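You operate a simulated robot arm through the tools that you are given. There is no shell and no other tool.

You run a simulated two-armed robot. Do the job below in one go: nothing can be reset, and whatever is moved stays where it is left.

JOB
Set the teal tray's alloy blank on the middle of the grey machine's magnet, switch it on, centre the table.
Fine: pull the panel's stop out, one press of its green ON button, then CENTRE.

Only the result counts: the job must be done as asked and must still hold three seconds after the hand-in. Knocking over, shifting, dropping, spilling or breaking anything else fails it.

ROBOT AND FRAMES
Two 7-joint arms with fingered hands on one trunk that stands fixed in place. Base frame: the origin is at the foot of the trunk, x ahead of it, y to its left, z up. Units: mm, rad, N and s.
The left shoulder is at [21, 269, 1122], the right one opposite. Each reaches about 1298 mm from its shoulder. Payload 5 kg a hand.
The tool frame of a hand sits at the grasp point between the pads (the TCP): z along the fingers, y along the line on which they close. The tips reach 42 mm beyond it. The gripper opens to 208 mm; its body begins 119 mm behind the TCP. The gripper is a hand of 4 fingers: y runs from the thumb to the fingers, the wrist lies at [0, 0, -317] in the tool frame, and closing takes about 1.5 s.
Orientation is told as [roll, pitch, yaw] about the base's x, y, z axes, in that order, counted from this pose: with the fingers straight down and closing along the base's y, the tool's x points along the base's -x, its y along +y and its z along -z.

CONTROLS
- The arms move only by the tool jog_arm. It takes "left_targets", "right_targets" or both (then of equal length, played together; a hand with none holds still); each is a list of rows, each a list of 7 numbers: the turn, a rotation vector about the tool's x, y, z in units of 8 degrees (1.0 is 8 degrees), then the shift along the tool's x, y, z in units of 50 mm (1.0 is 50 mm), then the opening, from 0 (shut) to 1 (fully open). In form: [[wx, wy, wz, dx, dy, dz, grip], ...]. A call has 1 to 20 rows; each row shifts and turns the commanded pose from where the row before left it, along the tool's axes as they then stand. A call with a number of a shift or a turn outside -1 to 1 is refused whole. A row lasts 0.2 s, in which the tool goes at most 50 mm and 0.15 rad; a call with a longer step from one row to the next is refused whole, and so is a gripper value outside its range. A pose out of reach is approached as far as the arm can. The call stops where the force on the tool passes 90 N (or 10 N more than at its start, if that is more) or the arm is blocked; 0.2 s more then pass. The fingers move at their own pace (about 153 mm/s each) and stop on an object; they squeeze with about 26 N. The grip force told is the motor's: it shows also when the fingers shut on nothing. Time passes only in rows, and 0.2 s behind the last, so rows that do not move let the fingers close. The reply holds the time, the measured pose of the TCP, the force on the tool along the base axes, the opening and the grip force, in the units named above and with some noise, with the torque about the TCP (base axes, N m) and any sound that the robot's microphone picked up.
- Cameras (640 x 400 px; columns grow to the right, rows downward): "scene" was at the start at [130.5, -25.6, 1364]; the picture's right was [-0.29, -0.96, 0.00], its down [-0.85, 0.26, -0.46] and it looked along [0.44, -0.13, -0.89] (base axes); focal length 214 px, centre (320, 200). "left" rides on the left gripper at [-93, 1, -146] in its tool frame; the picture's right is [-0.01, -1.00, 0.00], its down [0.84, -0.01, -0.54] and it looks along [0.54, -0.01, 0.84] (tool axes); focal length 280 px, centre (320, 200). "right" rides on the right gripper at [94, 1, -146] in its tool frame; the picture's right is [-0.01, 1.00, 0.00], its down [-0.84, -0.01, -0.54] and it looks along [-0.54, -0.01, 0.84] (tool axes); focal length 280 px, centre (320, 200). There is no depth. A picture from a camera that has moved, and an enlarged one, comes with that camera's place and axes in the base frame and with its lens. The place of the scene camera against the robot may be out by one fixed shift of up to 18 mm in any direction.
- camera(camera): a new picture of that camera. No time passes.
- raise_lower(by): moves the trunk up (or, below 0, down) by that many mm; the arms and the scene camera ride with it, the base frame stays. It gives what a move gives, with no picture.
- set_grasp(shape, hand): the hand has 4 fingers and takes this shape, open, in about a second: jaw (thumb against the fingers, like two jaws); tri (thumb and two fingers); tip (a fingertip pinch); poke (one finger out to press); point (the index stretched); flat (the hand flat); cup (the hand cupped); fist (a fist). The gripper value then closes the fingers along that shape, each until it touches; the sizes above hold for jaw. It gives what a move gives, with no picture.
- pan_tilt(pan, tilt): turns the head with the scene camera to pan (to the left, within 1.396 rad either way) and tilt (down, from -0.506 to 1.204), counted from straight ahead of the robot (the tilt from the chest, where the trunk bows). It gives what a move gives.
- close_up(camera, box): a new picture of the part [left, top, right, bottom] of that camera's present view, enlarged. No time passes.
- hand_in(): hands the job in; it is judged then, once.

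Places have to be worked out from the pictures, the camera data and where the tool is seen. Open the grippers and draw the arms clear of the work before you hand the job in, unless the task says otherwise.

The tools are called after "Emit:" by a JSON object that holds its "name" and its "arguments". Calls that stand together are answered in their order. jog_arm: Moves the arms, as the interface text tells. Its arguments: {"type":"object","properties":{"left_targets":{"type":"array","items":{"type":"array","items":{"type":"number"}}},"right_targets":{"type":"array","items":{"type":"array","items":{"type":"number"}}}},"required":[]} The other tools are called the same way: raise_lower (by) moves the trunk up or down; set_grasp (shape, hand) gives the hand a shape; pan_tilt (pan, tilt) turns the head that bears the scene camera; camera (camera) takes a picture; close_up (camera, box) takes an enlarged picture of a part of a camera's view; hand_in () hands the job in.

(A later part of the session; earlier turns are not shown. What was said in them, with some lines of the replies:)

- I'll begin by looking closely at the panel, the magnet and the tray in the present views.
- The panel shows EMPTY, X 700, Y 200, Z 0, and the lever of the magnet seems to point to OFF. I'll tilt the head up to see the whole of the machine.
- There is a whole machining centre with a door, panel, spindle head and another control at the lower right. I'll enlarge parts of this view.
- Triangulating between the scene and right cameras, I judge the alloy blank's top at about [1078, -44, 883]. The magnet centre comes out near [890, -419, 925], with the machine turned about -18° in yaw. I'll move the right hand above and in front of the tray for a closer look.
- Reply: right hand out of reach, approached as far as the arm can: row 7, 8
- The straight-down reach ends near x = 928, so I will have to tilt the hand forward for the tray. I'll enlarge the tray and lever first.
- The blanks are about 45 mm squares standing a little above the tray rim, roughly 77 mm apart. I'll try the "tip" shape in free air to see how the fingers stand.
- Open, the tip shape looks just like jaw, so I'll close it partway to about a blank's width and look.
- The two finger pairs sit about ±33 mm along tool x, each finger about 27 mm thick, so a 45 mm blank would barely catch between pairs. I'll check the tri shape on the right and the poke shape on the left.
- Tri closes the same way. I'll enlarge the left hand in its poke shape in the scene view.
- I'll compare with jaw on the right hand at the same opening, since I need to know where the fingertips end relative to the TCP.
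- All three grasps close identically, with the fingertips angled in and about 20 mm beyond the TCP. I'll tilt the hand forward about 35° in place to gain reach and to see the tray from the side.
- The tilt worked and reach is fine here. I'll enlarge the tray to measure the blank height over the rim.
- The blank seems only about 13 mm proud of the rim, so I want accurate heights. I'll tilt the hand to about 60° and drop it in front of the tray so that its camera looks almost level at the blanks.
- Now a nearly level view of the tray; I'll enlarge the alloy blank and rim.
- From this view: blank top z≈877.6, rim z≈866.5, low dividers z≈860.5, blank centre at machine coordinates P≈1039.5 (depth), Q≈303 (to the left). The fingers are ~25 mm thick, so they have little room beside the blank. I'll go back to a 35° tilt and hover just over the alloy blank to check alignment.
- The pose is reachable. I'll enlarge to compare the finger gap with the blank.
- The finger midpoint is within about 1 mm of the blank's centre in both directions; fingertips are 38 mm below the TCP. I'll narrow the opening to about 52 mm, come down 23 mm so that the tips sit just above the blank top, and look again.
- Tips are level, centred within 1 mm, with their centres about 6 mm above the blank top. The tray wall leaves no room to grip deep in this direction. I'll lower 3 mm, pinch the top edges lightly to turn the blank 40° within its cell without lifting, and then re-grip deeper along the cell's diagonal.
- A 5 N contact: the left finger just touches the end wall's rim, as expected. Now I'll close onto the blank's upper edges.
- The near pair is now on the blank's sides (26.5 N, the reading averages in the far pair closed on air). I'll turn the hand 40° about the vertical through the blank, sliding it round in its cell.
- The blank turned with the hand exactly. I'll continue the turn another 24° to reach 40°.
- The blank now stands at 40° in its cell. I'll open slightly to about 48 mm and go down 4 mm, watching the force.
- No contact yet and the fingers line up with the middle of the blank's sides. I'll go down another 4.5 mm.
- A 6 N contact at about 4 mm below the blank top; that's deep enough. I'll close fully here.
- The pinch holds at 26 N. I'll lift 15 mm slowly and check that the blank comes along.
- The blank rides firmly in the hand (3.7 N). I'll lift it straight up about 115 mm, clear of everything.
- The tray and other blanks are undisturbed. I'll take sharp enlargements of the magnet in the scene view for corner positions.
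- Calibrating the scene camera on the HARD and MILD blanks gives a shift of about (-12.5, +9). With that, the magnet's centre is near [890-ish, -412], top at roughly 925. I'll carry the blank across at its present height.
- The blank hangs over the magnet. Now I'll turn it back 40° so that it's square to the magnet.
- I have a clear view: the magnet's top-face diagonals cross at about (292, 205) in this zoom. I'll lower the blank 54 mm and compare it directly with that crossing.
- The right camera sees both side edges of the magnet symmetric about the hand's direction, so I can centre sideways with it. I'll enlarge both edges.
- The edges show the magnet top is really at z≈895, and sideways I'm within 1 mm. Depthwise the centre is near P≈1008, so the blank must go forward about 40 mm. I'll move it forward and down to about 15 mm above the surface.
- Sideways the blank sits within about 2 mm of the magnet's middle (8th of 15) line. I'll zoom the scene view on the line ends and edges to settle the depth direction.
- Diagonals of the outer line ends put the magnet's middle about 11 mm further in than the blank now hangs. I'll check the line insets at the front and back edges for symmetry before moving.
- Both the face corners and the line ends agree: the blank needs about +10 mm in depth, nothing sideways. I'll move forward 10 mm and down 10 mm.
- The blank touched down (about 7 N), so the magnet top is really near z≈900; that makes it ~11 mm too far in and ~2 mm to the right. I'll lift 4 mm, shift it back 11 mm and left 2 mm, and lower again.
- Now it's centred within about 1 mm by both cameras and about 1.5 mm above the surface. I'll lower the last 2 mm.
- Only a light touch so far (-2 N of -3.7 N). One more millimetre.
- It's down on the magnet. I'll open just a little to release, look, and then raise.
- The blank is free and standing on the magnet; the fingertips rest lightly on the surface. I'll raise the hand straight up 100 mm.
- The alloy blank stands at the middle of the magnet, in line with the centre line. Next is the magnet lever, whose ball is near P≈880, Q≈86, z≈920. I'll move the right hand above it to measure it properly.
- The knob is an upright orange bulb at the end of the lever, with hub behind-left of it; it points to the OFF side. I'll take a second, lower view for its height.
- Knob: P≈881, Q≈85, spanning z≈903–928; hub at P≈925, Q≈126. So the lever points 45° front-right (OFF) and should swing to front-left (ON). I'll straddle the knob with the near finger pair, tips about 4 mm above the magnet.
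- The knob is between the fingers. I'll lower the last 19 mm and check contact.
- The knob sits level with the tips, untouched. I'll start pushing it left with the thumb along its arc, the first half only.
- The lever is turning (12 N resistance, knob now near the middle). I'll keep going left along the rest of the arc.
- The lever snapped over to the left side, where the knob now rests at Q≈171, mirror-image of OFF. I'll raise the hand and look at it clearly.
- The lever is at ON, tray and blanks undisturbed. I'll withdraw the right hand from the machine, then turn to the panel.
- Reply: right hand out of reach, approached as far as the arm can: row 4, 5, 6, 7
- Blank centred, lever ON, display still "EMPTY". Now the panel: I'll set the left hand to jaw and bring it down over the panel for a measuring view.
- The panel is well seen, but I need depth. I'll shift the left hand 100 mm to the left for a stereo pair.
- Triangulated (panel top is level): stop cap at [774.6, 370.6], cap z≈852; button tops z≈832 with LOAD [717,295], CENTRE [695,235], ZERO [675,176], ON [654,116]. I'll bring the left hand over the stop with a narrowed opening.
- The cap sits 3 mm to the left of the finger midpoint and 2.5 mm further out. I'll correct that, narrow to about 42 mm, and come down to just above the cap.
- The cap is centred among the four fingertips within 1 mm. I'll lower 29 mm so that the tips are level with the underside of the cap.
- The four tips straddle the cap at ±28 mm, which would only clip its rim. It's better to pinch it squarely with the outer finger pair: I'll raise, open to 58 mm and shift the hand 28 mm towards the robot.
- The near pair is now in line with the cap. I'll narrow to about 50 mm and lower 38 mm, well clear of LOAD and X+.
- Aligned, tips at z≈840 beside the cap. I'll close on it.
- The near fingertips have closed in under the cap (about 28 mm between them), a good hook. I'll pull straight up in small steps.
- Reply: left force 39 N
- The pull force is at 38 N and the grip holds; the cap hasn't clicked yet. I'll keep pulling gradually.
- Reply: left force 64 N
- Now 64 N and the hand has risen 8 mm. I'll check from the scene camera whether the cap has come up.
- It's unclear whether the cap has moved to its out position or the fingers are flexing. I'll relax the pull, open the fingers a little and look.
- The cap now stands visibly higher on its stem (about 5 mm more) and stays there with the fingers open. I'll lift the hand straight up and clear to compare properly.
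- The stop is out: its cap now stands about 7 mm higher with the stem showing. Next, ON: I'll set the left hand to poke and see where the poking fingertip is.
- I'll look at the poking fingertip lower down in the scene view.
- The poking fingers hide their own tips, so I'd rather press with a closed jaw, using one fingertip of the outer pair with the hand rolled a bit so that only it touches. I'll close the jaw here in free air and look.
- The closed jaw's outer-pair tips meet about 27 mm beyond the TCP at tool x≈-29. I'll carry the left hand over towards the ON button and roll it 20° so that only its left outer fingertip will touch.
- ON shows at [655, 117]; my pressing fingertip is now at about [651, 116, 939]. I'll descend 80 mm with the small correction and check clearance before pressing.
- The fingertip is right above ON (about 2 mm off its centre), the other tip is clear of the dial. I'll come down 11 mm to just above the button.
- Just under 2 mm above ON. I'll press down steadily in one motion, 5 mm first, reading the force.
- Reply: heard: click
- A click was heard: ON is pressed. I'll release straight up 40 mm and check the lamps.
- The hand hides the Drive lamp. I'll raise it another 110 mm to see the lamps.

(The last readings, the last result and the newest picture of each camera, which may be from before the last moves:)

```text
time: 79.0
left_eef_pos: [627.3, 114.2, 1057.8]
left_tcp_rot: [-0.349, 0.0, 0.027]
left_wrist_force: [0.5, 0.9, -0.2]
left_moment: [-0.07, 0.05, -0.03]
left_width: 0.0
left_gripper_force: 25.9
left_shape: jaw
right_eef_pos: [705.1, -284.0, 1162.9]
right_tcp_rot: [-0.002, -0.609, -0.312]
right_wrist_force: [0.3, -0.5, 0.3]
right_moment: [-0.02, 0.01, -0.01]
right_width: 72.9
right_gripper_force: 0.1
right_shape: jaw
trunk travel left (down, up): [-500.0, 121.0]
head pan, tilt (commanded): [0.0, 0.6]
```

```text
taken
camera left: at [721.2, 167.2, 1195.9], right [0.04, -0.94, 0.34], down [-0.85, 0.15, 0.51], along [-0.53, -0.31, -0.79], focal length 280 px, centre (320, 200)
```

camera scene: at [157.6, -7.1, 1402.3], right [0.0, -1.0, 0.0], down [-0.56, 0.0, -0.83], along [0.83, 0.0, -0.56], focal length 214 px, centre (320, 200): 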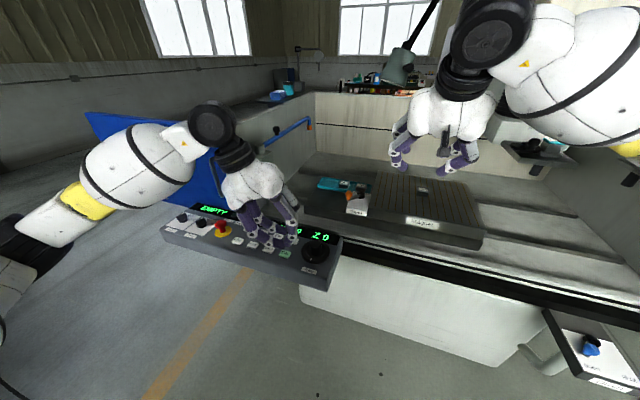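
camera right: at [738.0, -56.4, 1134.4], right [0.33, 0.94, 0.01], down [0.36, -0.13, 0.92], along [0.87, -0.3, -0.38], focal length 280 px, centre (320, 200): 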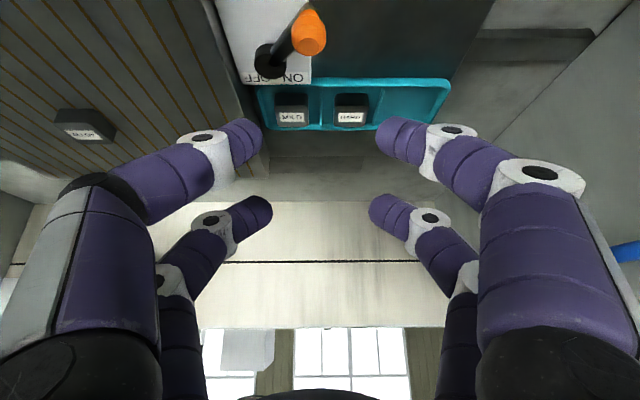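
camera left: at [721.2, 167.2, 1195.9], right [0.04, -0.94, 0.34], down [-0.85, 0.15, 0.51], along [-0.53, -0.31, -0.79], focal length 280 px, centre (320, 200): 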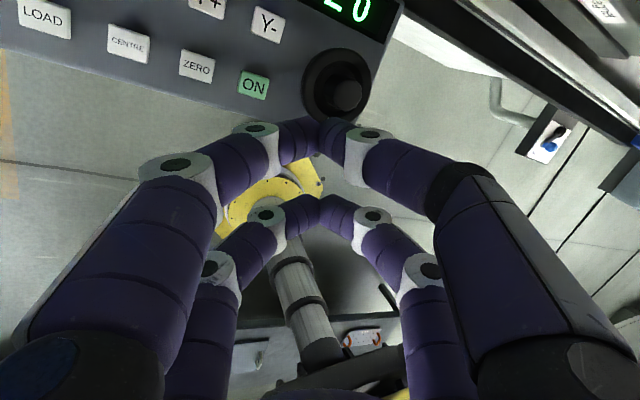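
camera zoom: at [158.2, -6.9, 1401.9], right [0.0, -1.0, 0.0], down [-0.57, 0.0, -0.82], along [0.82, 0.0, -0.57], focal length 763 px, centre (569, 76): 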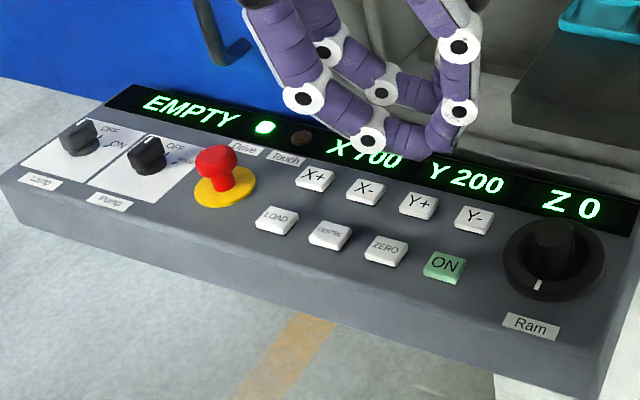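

The Drive lamp is now lit green. Next, CENTRE at about [697, 235]: I'll move the fingertip above it and come down to about 40 mm over the button.

Emit:
{"name": "jog_arm", "arguments": {"left_targets": [[0, 0, 0, -0.287, 0.726, -0.264, 0], [0, 0, 0, -0.287, 0.726, -0.264, 0], [0, 0, 0, -0.287, 0.726, -0.264, 0], [0, 0, 0, 0, 0.319, 0.877, 0], [0, 0, 0, 0, 0.319, 0.877, 0], [0, 0, 0, 0, 0.319, 0.877, 0], [0, 0, 0, 0, 0, 0, 0]]}}

Emit:
{"name": "camera", "arguments": {"camera": "left"}}

Emit:
{"name": "close_up", "arguments": {"camera": "scene", "box": [180, 190, 340, 290]}}

```text
time: 80.6
left_eef_pos: [668.1, 226.7, 917.7]
left_tcp_rot: [-0.35, 0.0, 0.029]
left_wrist_force: [-0.2, -0.5, 0.8]
left_moment: [0.0, 0.0, 0.01]
left_width: 0.0
left_gripper_force: 25.6
left_shape: jaw
right_eef_pos: [704.9, -285.1, 1164.0]
right_tcp_rot: [0.0, -0.611, -0.313]
right_wrist_force: [0.5, -0.2, 0.7]
right_moment: [-0.01, 0.0, -0.04]
right_width: 72.9
right_gripper_force: 0.1
right_shape: jaw
trunk travel left (down, up): [-500.0, 121.0]
head pan, tilt (commanded): [0.0, 0.6]
```

```text
taken
camera left: at [761.0, 281.8, 1056.1], right [0.04, -0.94, 0.34], down [-0.85, 0.15, 0.51], along [-0.53, -0.31, -0.79], focal length 280 px, centre (320, 200)
```

left: 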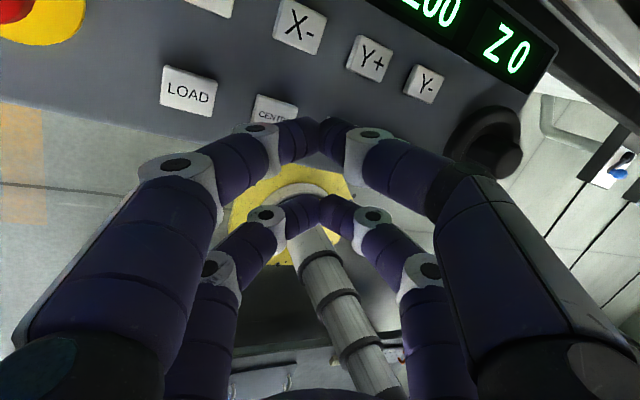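

```text
4.00 times, centred on (260, 240) of scene
camera zoom: at [157.8, -7.1, 1402.3], right [0.0, -1.0, 0.0], down [-0.56, 0.0, -0.83], along [0.83, 0.0, -0.56], focal length 858 px, centre (560, 40)
```

zoom: 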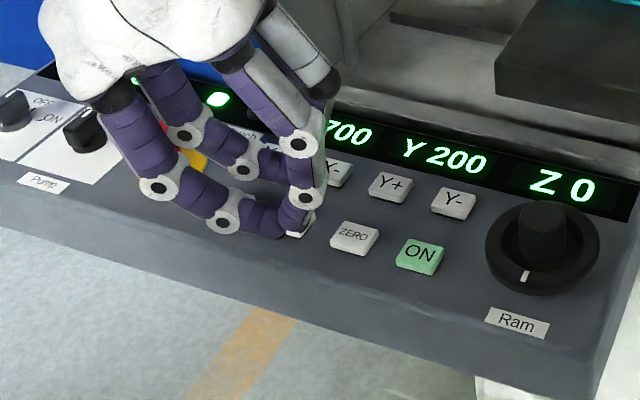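

CENTRE at [698, 235]; my fingertip is at about [697, 231]. I'll correct by 4 mm and lower to just above the button.

Emit:
{"name": "jog_arm", "arguments": {"left_targets": [[0, 0, 0, -0.016, 0.167, 0.343, 0], [0, 0, 0, -0.016, 0.167, 0.343, 0], [0, 0, 0, 0, 0, 0, 0]]}}

Emit:
{"name": "camera", "arguments": {"camera": "left"}}

Emit:
{"name": "close_up", "arguments": {"camera": "left", "box": [200, 80, 400, 205]}}

Emit:
{"name": "close_up", "arguments": {"camera": "scene", "box": [200, 200, 300, 262]}}

```text
time: 81.4
left_eef_pos: [670.8, 233.8, 879.7]
left_tcp_rot: [-0.349, -0.001, 0.028]
left_wrist_force: [0.6, -0.1, -0.1]
left_moment: [-0.04, -0.04, -0.02]
left_width: 0.1
left_gripper_force: 25.2
left_shape: jaw
right_eef_pos: [706.1, -285.8, 1163.0]
right_tcp_rot: [-0.002, -0.609, -0.312]
right_wrist_force: [0.4, 0.3, 0.0]
right_moment: [0.01, -0.03, 0.02]
right_width: 72.9
right_gripper_force: 0.1
right_shape: jaw
trunk travel left (down, up): [-500.0, 121.0]
head pan, tilt (commanded): [0.0, 0.6]
```

```text
taken
camera left: at [763.1, 287.0, 1017.6], right [0.04, -0.94, 0.34], down [-0.85, 0.15, 0.51], along [-0.53, -0.31, -0.79], focal length 280 px, centre (320, 200)
```

left: 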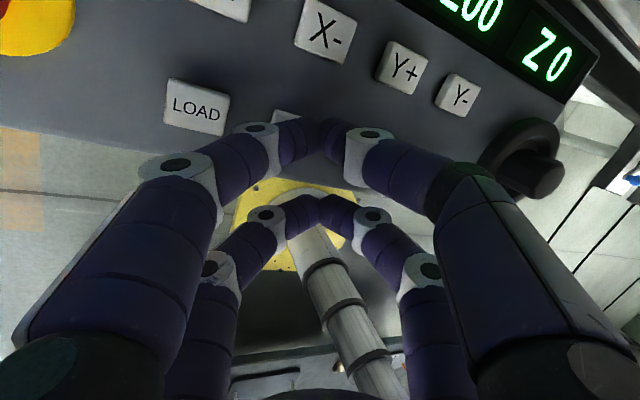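

```text
3.20 times, centred on (300, 142) of left
camera zoom: at [763.1, 287.0, 1017.6], right [0.04, -0.94, 0.34], down [-0.85, 0.15, 0.51], along [-0.53, -0.31, -0.79], focal length 897 px, centre (384, 384)
```

zoom: 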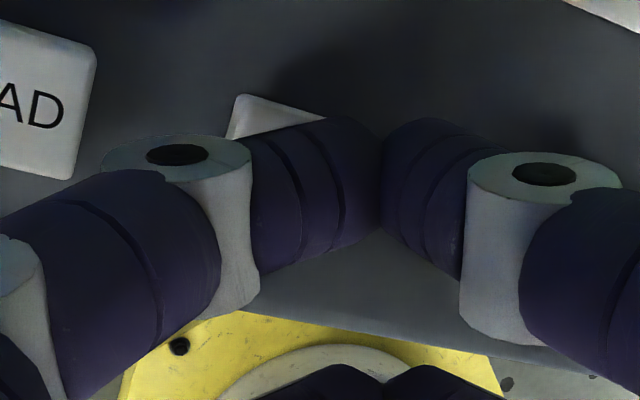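

```text
6.40 times, centred on (250, 231) of scene
camera zoom: at [157.9, -7.0, 1402.2], right [0.0, -1.0, 0.0], down [-0.56, 0.0, -0.83], along [0.83, 0.0, -0.56], focal length 1373 px, centre (768, 2)
```

zoom: 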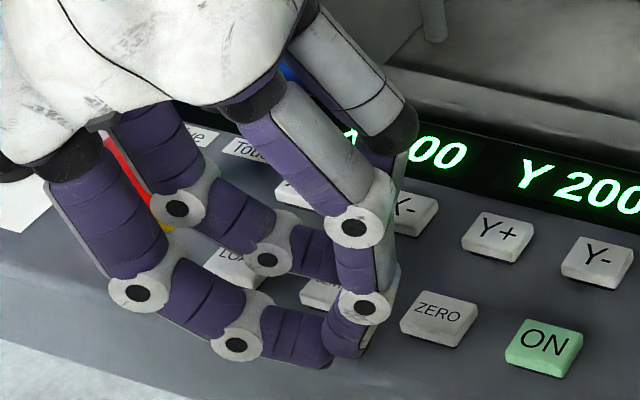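

Aligned over CENTRE just as it was over ON. I'll press down steadily.

Emit:
{"name": "jog_arm", "arguments": {"left_targets": [[0, 0, 0, 0, 0.0171, 0.047, 0], [0, 0, 0, 0, 0.0171, 0.047, 0], [0, 0, 0, 0, 0.0171, 0.047, 0], [0, 0, 0, 0, 0, 0, 0]]}}

Emit:
{"name": "close_up", "arguments": {"camera": "scene", "box": [160, 180, 340, 290]}}

```text
time: 82.4
left_eef_pos: [670.3, 234.1, 873.3]
left_tcp_rot: [-0.349, -0.004, 0.028]
left_wrist_force: [3.1, -0.2, 6.8]
left_moment: [-0.08, -0.25, 0.02]
left_width: 0.1
left_gripper_force: 25.6
left_shape: jaw
right_eef_pos: [705.7, -284.7, 1162.9]
right_tcp_rot: [0.001, -0.609, -0.313]
right_wrist_force: [-1.3, -0.3, -0.3]
right_moment: [-0.02, 0.03, -0.04]
right_width: 73.1
right_gripper_force: 0.2
right_shape: jaw
trunk travel left (down, up): [-500.0, 121.0]
head pan, tilt (commanded): [0.0, 0.6]
heard: click
```

```text
3.56 times, centred on (250, 235) of scene
camera zoom: at [157.6, -7.1, 1402.2], right [0.0, -1.0, 0.0], down [-0.56, 0.0, -0.83], along [0.83, 0.0, -0.56], focal length 763 px, centre (569, 76)
```

zoom: 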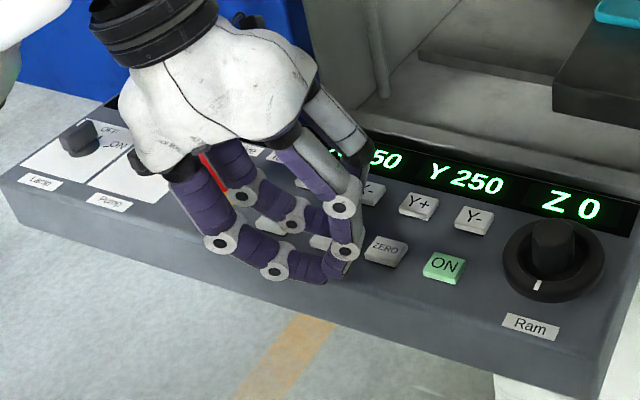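

The CENTRE press clicked and the table is moving (Y 250 shows, X is changing). I'll release straight up and let it finish.

Emit:
{"name": "jog_arm", "arguments": {"left_targets": [[0, 0, 0, 0, -0.0686, -0.188, 0], [0, 0, 0, 0, -0.137, -0.376, 0], [0, 0, 0, 0, -0.3, -0.85, 0], [0, 0, 0, 0, -0.3, -0.85, 0], [0, 0, 0, 0, -0.3, -0.85, 0], [0, 0, 0, 0, 0, 0, 0], [0, 0, 0, 0, 0, 0, 0], [0, 0, 0, 0, 0, 0, 0], [0, 0, 0, 0, 0, 0, 0]]}}

Emit:
{"name": "camera", "arguments": {"camera": "scene"}}

Emit:
{"name": "close_up", "arguments": {"camera": "scene", "box": [160, 180, 340, 290]}}

Emit:
{"name": "close_up", "arguments": {"camera": "scene", "box": [300, 130, 540, 280]}}

```text
time: 84.4
left_eef_pos: [668.0, 236.9, 1039.1]
left_tcp_rot: [-0.35, -0.001, 0.028]
left_wrist_force: [-0.2, 0.0, 0.0]
left_moment: [0.02, -0.02, 0.02]
left_width: 0.0
left_gripper_force: 25.9
left_shape: jaw
right_eef_pos: [705.6, -285.7, 1163.7]
right_tcp_rot: [-0.001, -0.609, -0.312]
right_wrist_force: [0.6, 0.0, -0.5]
right_moment: [0.03, -0.01, -0.03]
right_width: 72.7
right_gripper_force: 0.1
right_shape: jaw
trunk travel left (down, up): [-500.0, 121.0]
head pan, tilt (commanded): [0.0, 0.6]
```

```text
taken
camera scene: at [158.0, -7.0, 1402.1], right [0.0, -1.0, 0.0], down [-0.56, 0.0, -0.83], along [0.83, 0.0, -0.56], focal length 214 px, centre (320, 200)
```

scene: 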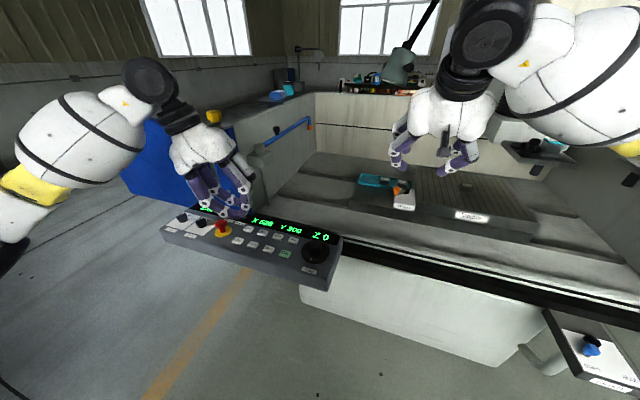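

```text
3.56 times, centred on (250, 235) of scene
camera zoom: at [158.0, -7.0, 1402.1], right [0.0, -1.0, 0.0], down [-0.56, 0.0, -0.83], along [0.83, 0.0, -0.56], focal length 763 px, centre (569, 76)
```

zoom: 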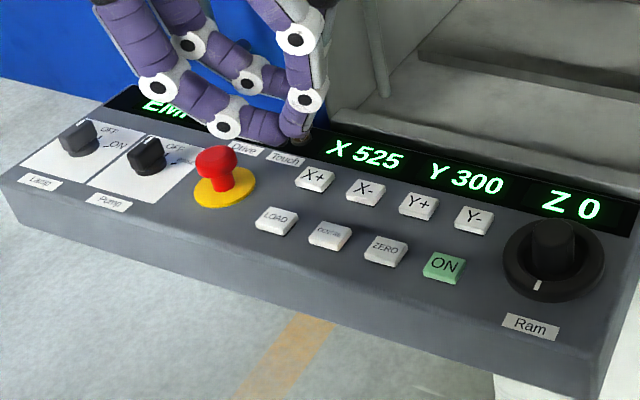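

```text
2.67 times, centred on (420, 205) of scene
camera zoom: at [158.0, -7.0, 1402.1], right [0.0, -1.0, 0.0], down [-0.56, 0.0, -0.83], along [0.83, 0.0, -0.56], focal length 572 px, centre (53, 187)
```

zoom: 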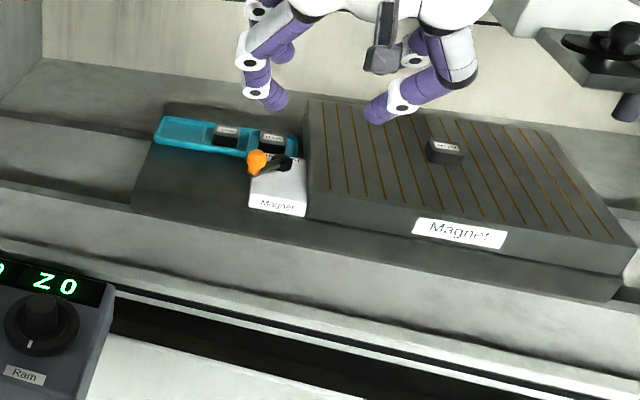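

X is at 525 and falling, Y 300; the blank rides along at the magnet's middle. While the table finishes I'll set the hands upright, open them and draw them up clear.

Emit:
{"name": "jog_arm", "arguments": {"left_targets": [[-0.833, 0, 0, 0, 0, 0, 0], [-0.833, 0, 0, 0, 0, 0, 0], [-0.833, 0, 0, 0, 0, 0, 0], [0, 0, 0, 0, 0.2, -0.9, 0.5], [0, 0, 0, 0, 0.2, -0.9, 1], [0, 0, 0, 0, 0.2, -0.9, 1], [0, 0, 0, 0, 0.2, -0.9, 1], [0, 0, 0, 0, 0, 0, 1], [0, 0, 0, 0, 0, 0, 1], [0, 0, 0, 0, 0, 0, 1]], "right_targets": [[0, 0.875, 0, 0, 0, 0, 0.35], [0, 0.875, 0, 0, 0, 0, 0.35], [0, 0.875, 0, 0, 0, 0, 0.35], [0, 0.875, 0, 0, 0, 0, 0.35], [0, 0.875, 0, 0, 0, 0, 0.35], [0, 0, 0, 0, 0, 0, 0.7], [0, 0, 0, 0, 0, 0, 1], [0, 0, 0, 0, 0, 0, 1], [0, 0, 0, 0, 0, 0, 1], [0, 0, 0, 0, 0, 0, 1]]}}

Emit:
{"name": "camera", "arguments": {"camera": "scene"}}

Emit:
{"name": "close_up", "arguments": {"camera": "scene", "box": [160, 180, 340, 290]}}

```text
time: 86.6
left_eef_pos: [669.9, 276.9, 1215.3]
left_tcp_rot: [0.001, -0.001, 0.027]
left_wrist_force: [0.5, 0.0, -0.1]
left_moment: [-0.02, 0.03, 0.0]
left_width: 207.7
left_gripper_force: 0.1
left_shape: jaw
right_eef_pos: [704.6, -283.6, 1162.5]
right_tcp_rot: [0.001, -0.001, -0.321]
right_wrist_force: [0.1, 0.7, -0.4]
right_moment: [0.01, 0.03, -0.03]
right_width: 207.9
right_gripper_force: 0.1
right_shape: jaw
trunk travel left (down, up): [-500.0, 121.0]
head pan, tilt (commanded): [0.0, 0.6]
```

```text
taken
camera scene: at [158.2, -6.9, 1402.0], right [0.0, -1.0, 0.0], down [-0.57, 0.0, -0.82], along [0.82, 0.0, -0.57], focal length 214 px, centre (320, 200)
```

scene: 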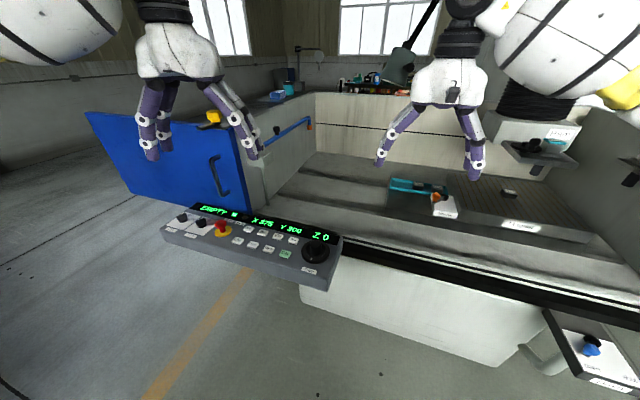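

```text
3.56 times, centred on (250, 235) of scene
camera zoom: at [158.2, -6.9, 1402.0], right [0.0, -1.0, 0.0], down [-0.57, 0.0, -0.82], along [0.82, 0.0, -0.57], focal length 763 px, centre (569, 76)
```

zoom: 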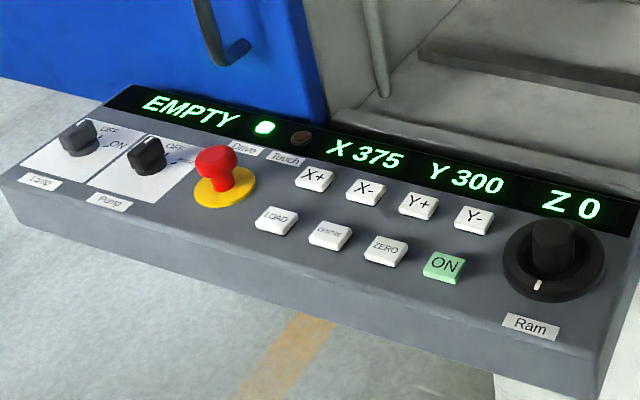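

X is at 375 and still counting down. I'll draw the right hand back a bit further and let more time pass.

Emit:
{"name": "jog_arm", "arguments": {"right_targets": [[0, 0, 0, 0.5, 0.3, 0, 1], [0, 0, 0, 0.5, 0.3, 0, 1], [0, 0, 0, 0.4, 0.3, 0, 1], [0, 0, 0, 0, 0, 0, 1], [0, 0, 0, 0, 0, 0, 1], [0, 0, 0, 0, 0, 0, 1], [0, 0, 0, 0, 0, 0, 1], [0, 0, 0, 0, 0, 0, 1], [0, 0, 0, 0, 0, 0, 1], [0, 0, 0, 0, 0, 0, 1]]}}

Emit:
{"name": "camera", "arguments": {"camera": "scene"}}

Emit:
{"name": "close_up", "arguments": {"camera": "scene", "box": [160, 180, 340, 290]}}

```text
time: 88.8
left_eef_pos: [670.6, 277.2, 1215.8]
left_tcp_rot: [-0.001, 0.001, 0.028]
left_wrist_force: [1.4, 0.8, -0.1]
left_moment: [0.01, 0.04, 0.04]
left_width: 208.0
left_gripper_force: 0.2
left_shape: jaw
right_eef_pos: [651.3, -220.2, 1162.2]
right_tcp_rot: [-0.001, -0.002, -0.32]
right_wrist_force: [0.0, 0.3, -0.5]
right_moment: [-0.03, 0.01, 0.02]
right_width: 207.8
right_gripper_force: 0.1
right_shape: jaw
trunk travel left (down, up): [-500.0, 121.0]
head pan, tilt (commanded): [0.0, 0.6]
```

```text
taken
camera scene: at [158.0, -7.0, 1402.1], right [0.0, -1.0, 0.0], down [-0.57, 0.0, -0.82], along [0.82, 0.0, -0.57], focal length 214 px, centre (320, 200)
```

scene: 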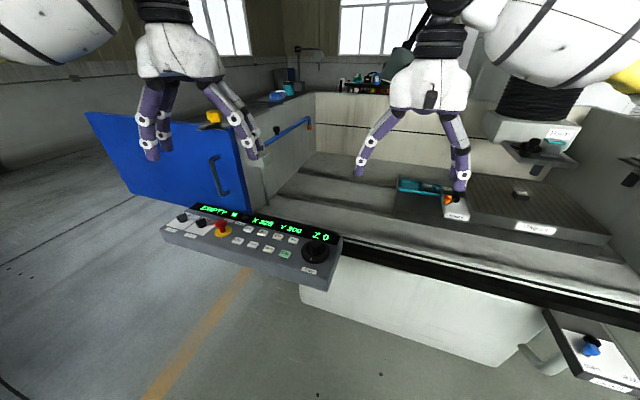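

```text
3.56 times, centred on (250, 235) of scene
camera zoom: at [158.0, -7.0, 1402.1], right [0.0, -1.0, 0.0], down [-0.57, 0.0, -0.82], along [0.82, 0.0, -0.57], focal length 763 px, centre (569, 76)
```

zoom: 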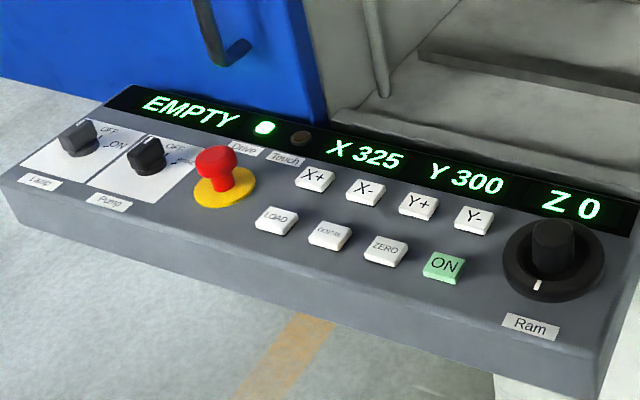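

X 325 now and slowing. I'll wait some more.

Emit:
{"name": "jog_arm", "arguments": {"right_targets": [[0, 0, 0, 0, 0, 0, 1], [0, 0, 0, 0, 0, 0, 1], [0, 0, 0, 0, 0, 0, 1], [0, 0, 0, 0, 0, 0, 1], [0, 0, 0, 0, 0, 0, 1], [0, 0, 0, 0, 0, 0, 1], [0, 0, 0, 0, 0, 0, 1], [0, 0, 0, 0, 0, 0, 1], [0, 0, 0, 0, 0, 0, 1], [0, 0, 0, 0, 0, 0, 1], [0, 0, 0, 0, 0, 0, 1], [0, 0, 0, 0, 0, 0, 1], [0, 0, 0, 0, 0, 0, 1], [0, 0, 0, 0, 0, 0, 1], [0, 0, 0, 0, 0, 0, 1]]}}

Emit:
{"name": "close_up", "arguments": {"camera": "scene", "box": [160, 180, 340, 290]}}

Emit:
{"name": "close_up", "arguments": {"camera": "scene", "box": [380, 130, 620, 280]}}

```text
time: 92.0
left_eef_pos: [669.2, 277.7, 1215.0]
left_tcp_rot: [-0.001, 0.0, 0.029]
left_wrist_force: [-0.2, 0.5, 0.2]
left_moment: [0.02, -0.02, -0.03]
left_width: 207.8
left_gripper_force: 0.2
left_shape: jaw
right_eef_pos: [652.1, -221.0, 1163.1]
right_tcp_rot: [0.002, 0.0, -0.321]
right_wrist_force: [0.0, -0.2, 0.0]
right_moment: [-0.01, 0.03, 0.04]
right_width: 208.1
right_gripper_force: 0.0
right_shape: jaw
trunk travel left (down, up): [-500.0, 121.0]
head pan, tilt (commanded): [0.0, 0.6]
```

```text
3.56 times, centred on (250, 235) of scene
camera zoom: at [157.9, -7.0, 1402.1], right [0.0, -1.0, 0.0], down [-0.56, 0.0, -0.83], along [0.83, 0.0, -0.56], focal length 763 px, centre (569, 76)
```

zoom: 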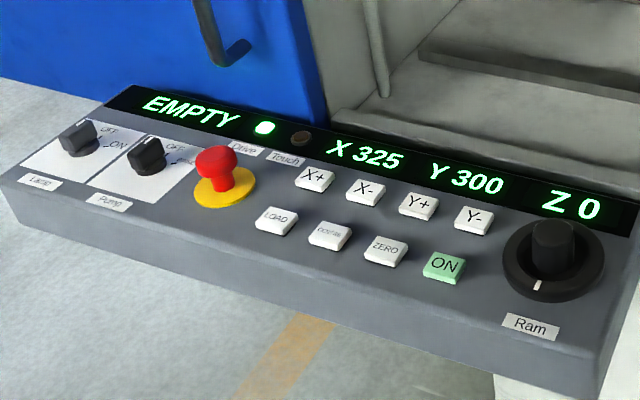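

```text
2.67 times, centred on (500, 205) of scene
camera zoom: at [157.9, -7.0, 1402.1], right [0.0, -1.0, 0.0], down [-0.56, 0.0, -0.83], along [0.83, 0.0, -0.56], focal length 572 px, centre (-160, 187)
```

zoom: 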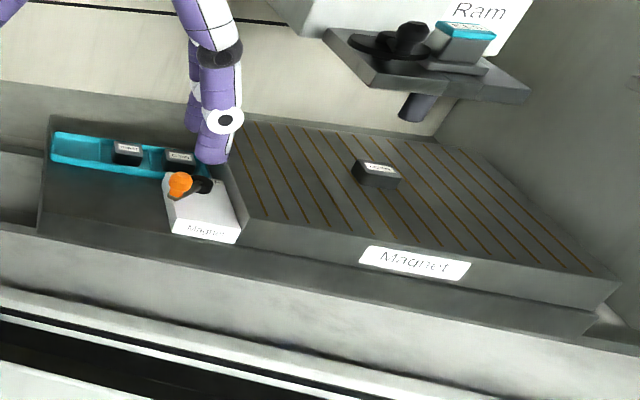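

Readout holds at X 325, Y 300 with Drive lit; the table has stopped under the ram. One last enlarged check of the lever, blank and tray before handing in.

Emit:
{"name": "close_up", "arguments": {"camera": "scene", "box": [390, 165, 490, 227]}}

Emit:
{"name": "close_up", "arguments": {"camera": "scene", "box": [470, 165, 620, 258]}}

```text
6.40 times, centred on (440, 196) of scene
camera zoom: at [157.9, -7.0, 1402.1], right [0.0, -1.0, 0.0], down [-0.56, 0.0, -0.83], along [0.83, 0.0, -0.56], focal length 1373 px, centre (-448, 226)
```

zoom: 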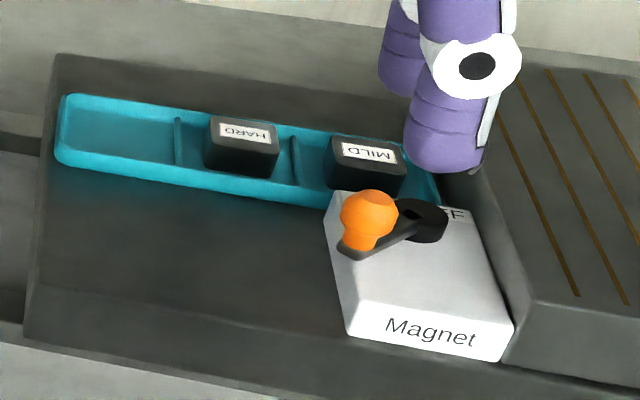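

```text
4.27 times, centred on (545, 212) of scene
camera zoom: at [157.9, -7.0, 1402.1], right [0.0, -1.0, 0.0], down [-0.56, 0.0, -0.83], along [0.83, 0.0, -0.56], focal length 915 px, centre (-640, 151)
```

zoom: 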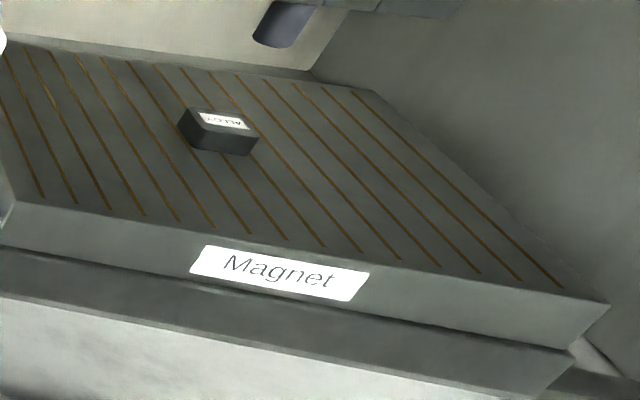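

The job is finished: the alloy blank is on the middle of the magnet, the lever is at ON, the stop is out, and Drive is lit. The table holds at X 325, Y 300, HARD and MILD sit undisturbed in the tray, and both hands are open and clear. I'm handing in.

Emit:
{"name": "hand_in", "arguments": {}}

```text
The job is handed in.
```

The job is done and handed in; I don't have the verdict.

- **Blank:** the alloy blank is on the middle of the magnet, within about 1–2 mm by the cameras.
- **Magnet:** I took "switch it on" to mean the magnet. Its lever snapped over from OFF to ON.
- **Stop:** it is pulled out. The cap stands about 7 mm higher than before and stayed there after I let go.
- **ON button:** I pressed it once. It clicked and the Drive lamp lit green.
- **CENTRE:** I pressed it once. The table moved from X 700, Y 200 and stopped at X 325, Y 300, and it held there for several seconds.

In the last pictures the HARD and MILD blanks were undisturbed in the tray. Both hands were open and drawn back above the work.

To get a grip on the alloy blank I had to turn it about 40° inside its tray cell first. I lightly touched the tray's rim while doing that, but the tray did not visibly move.
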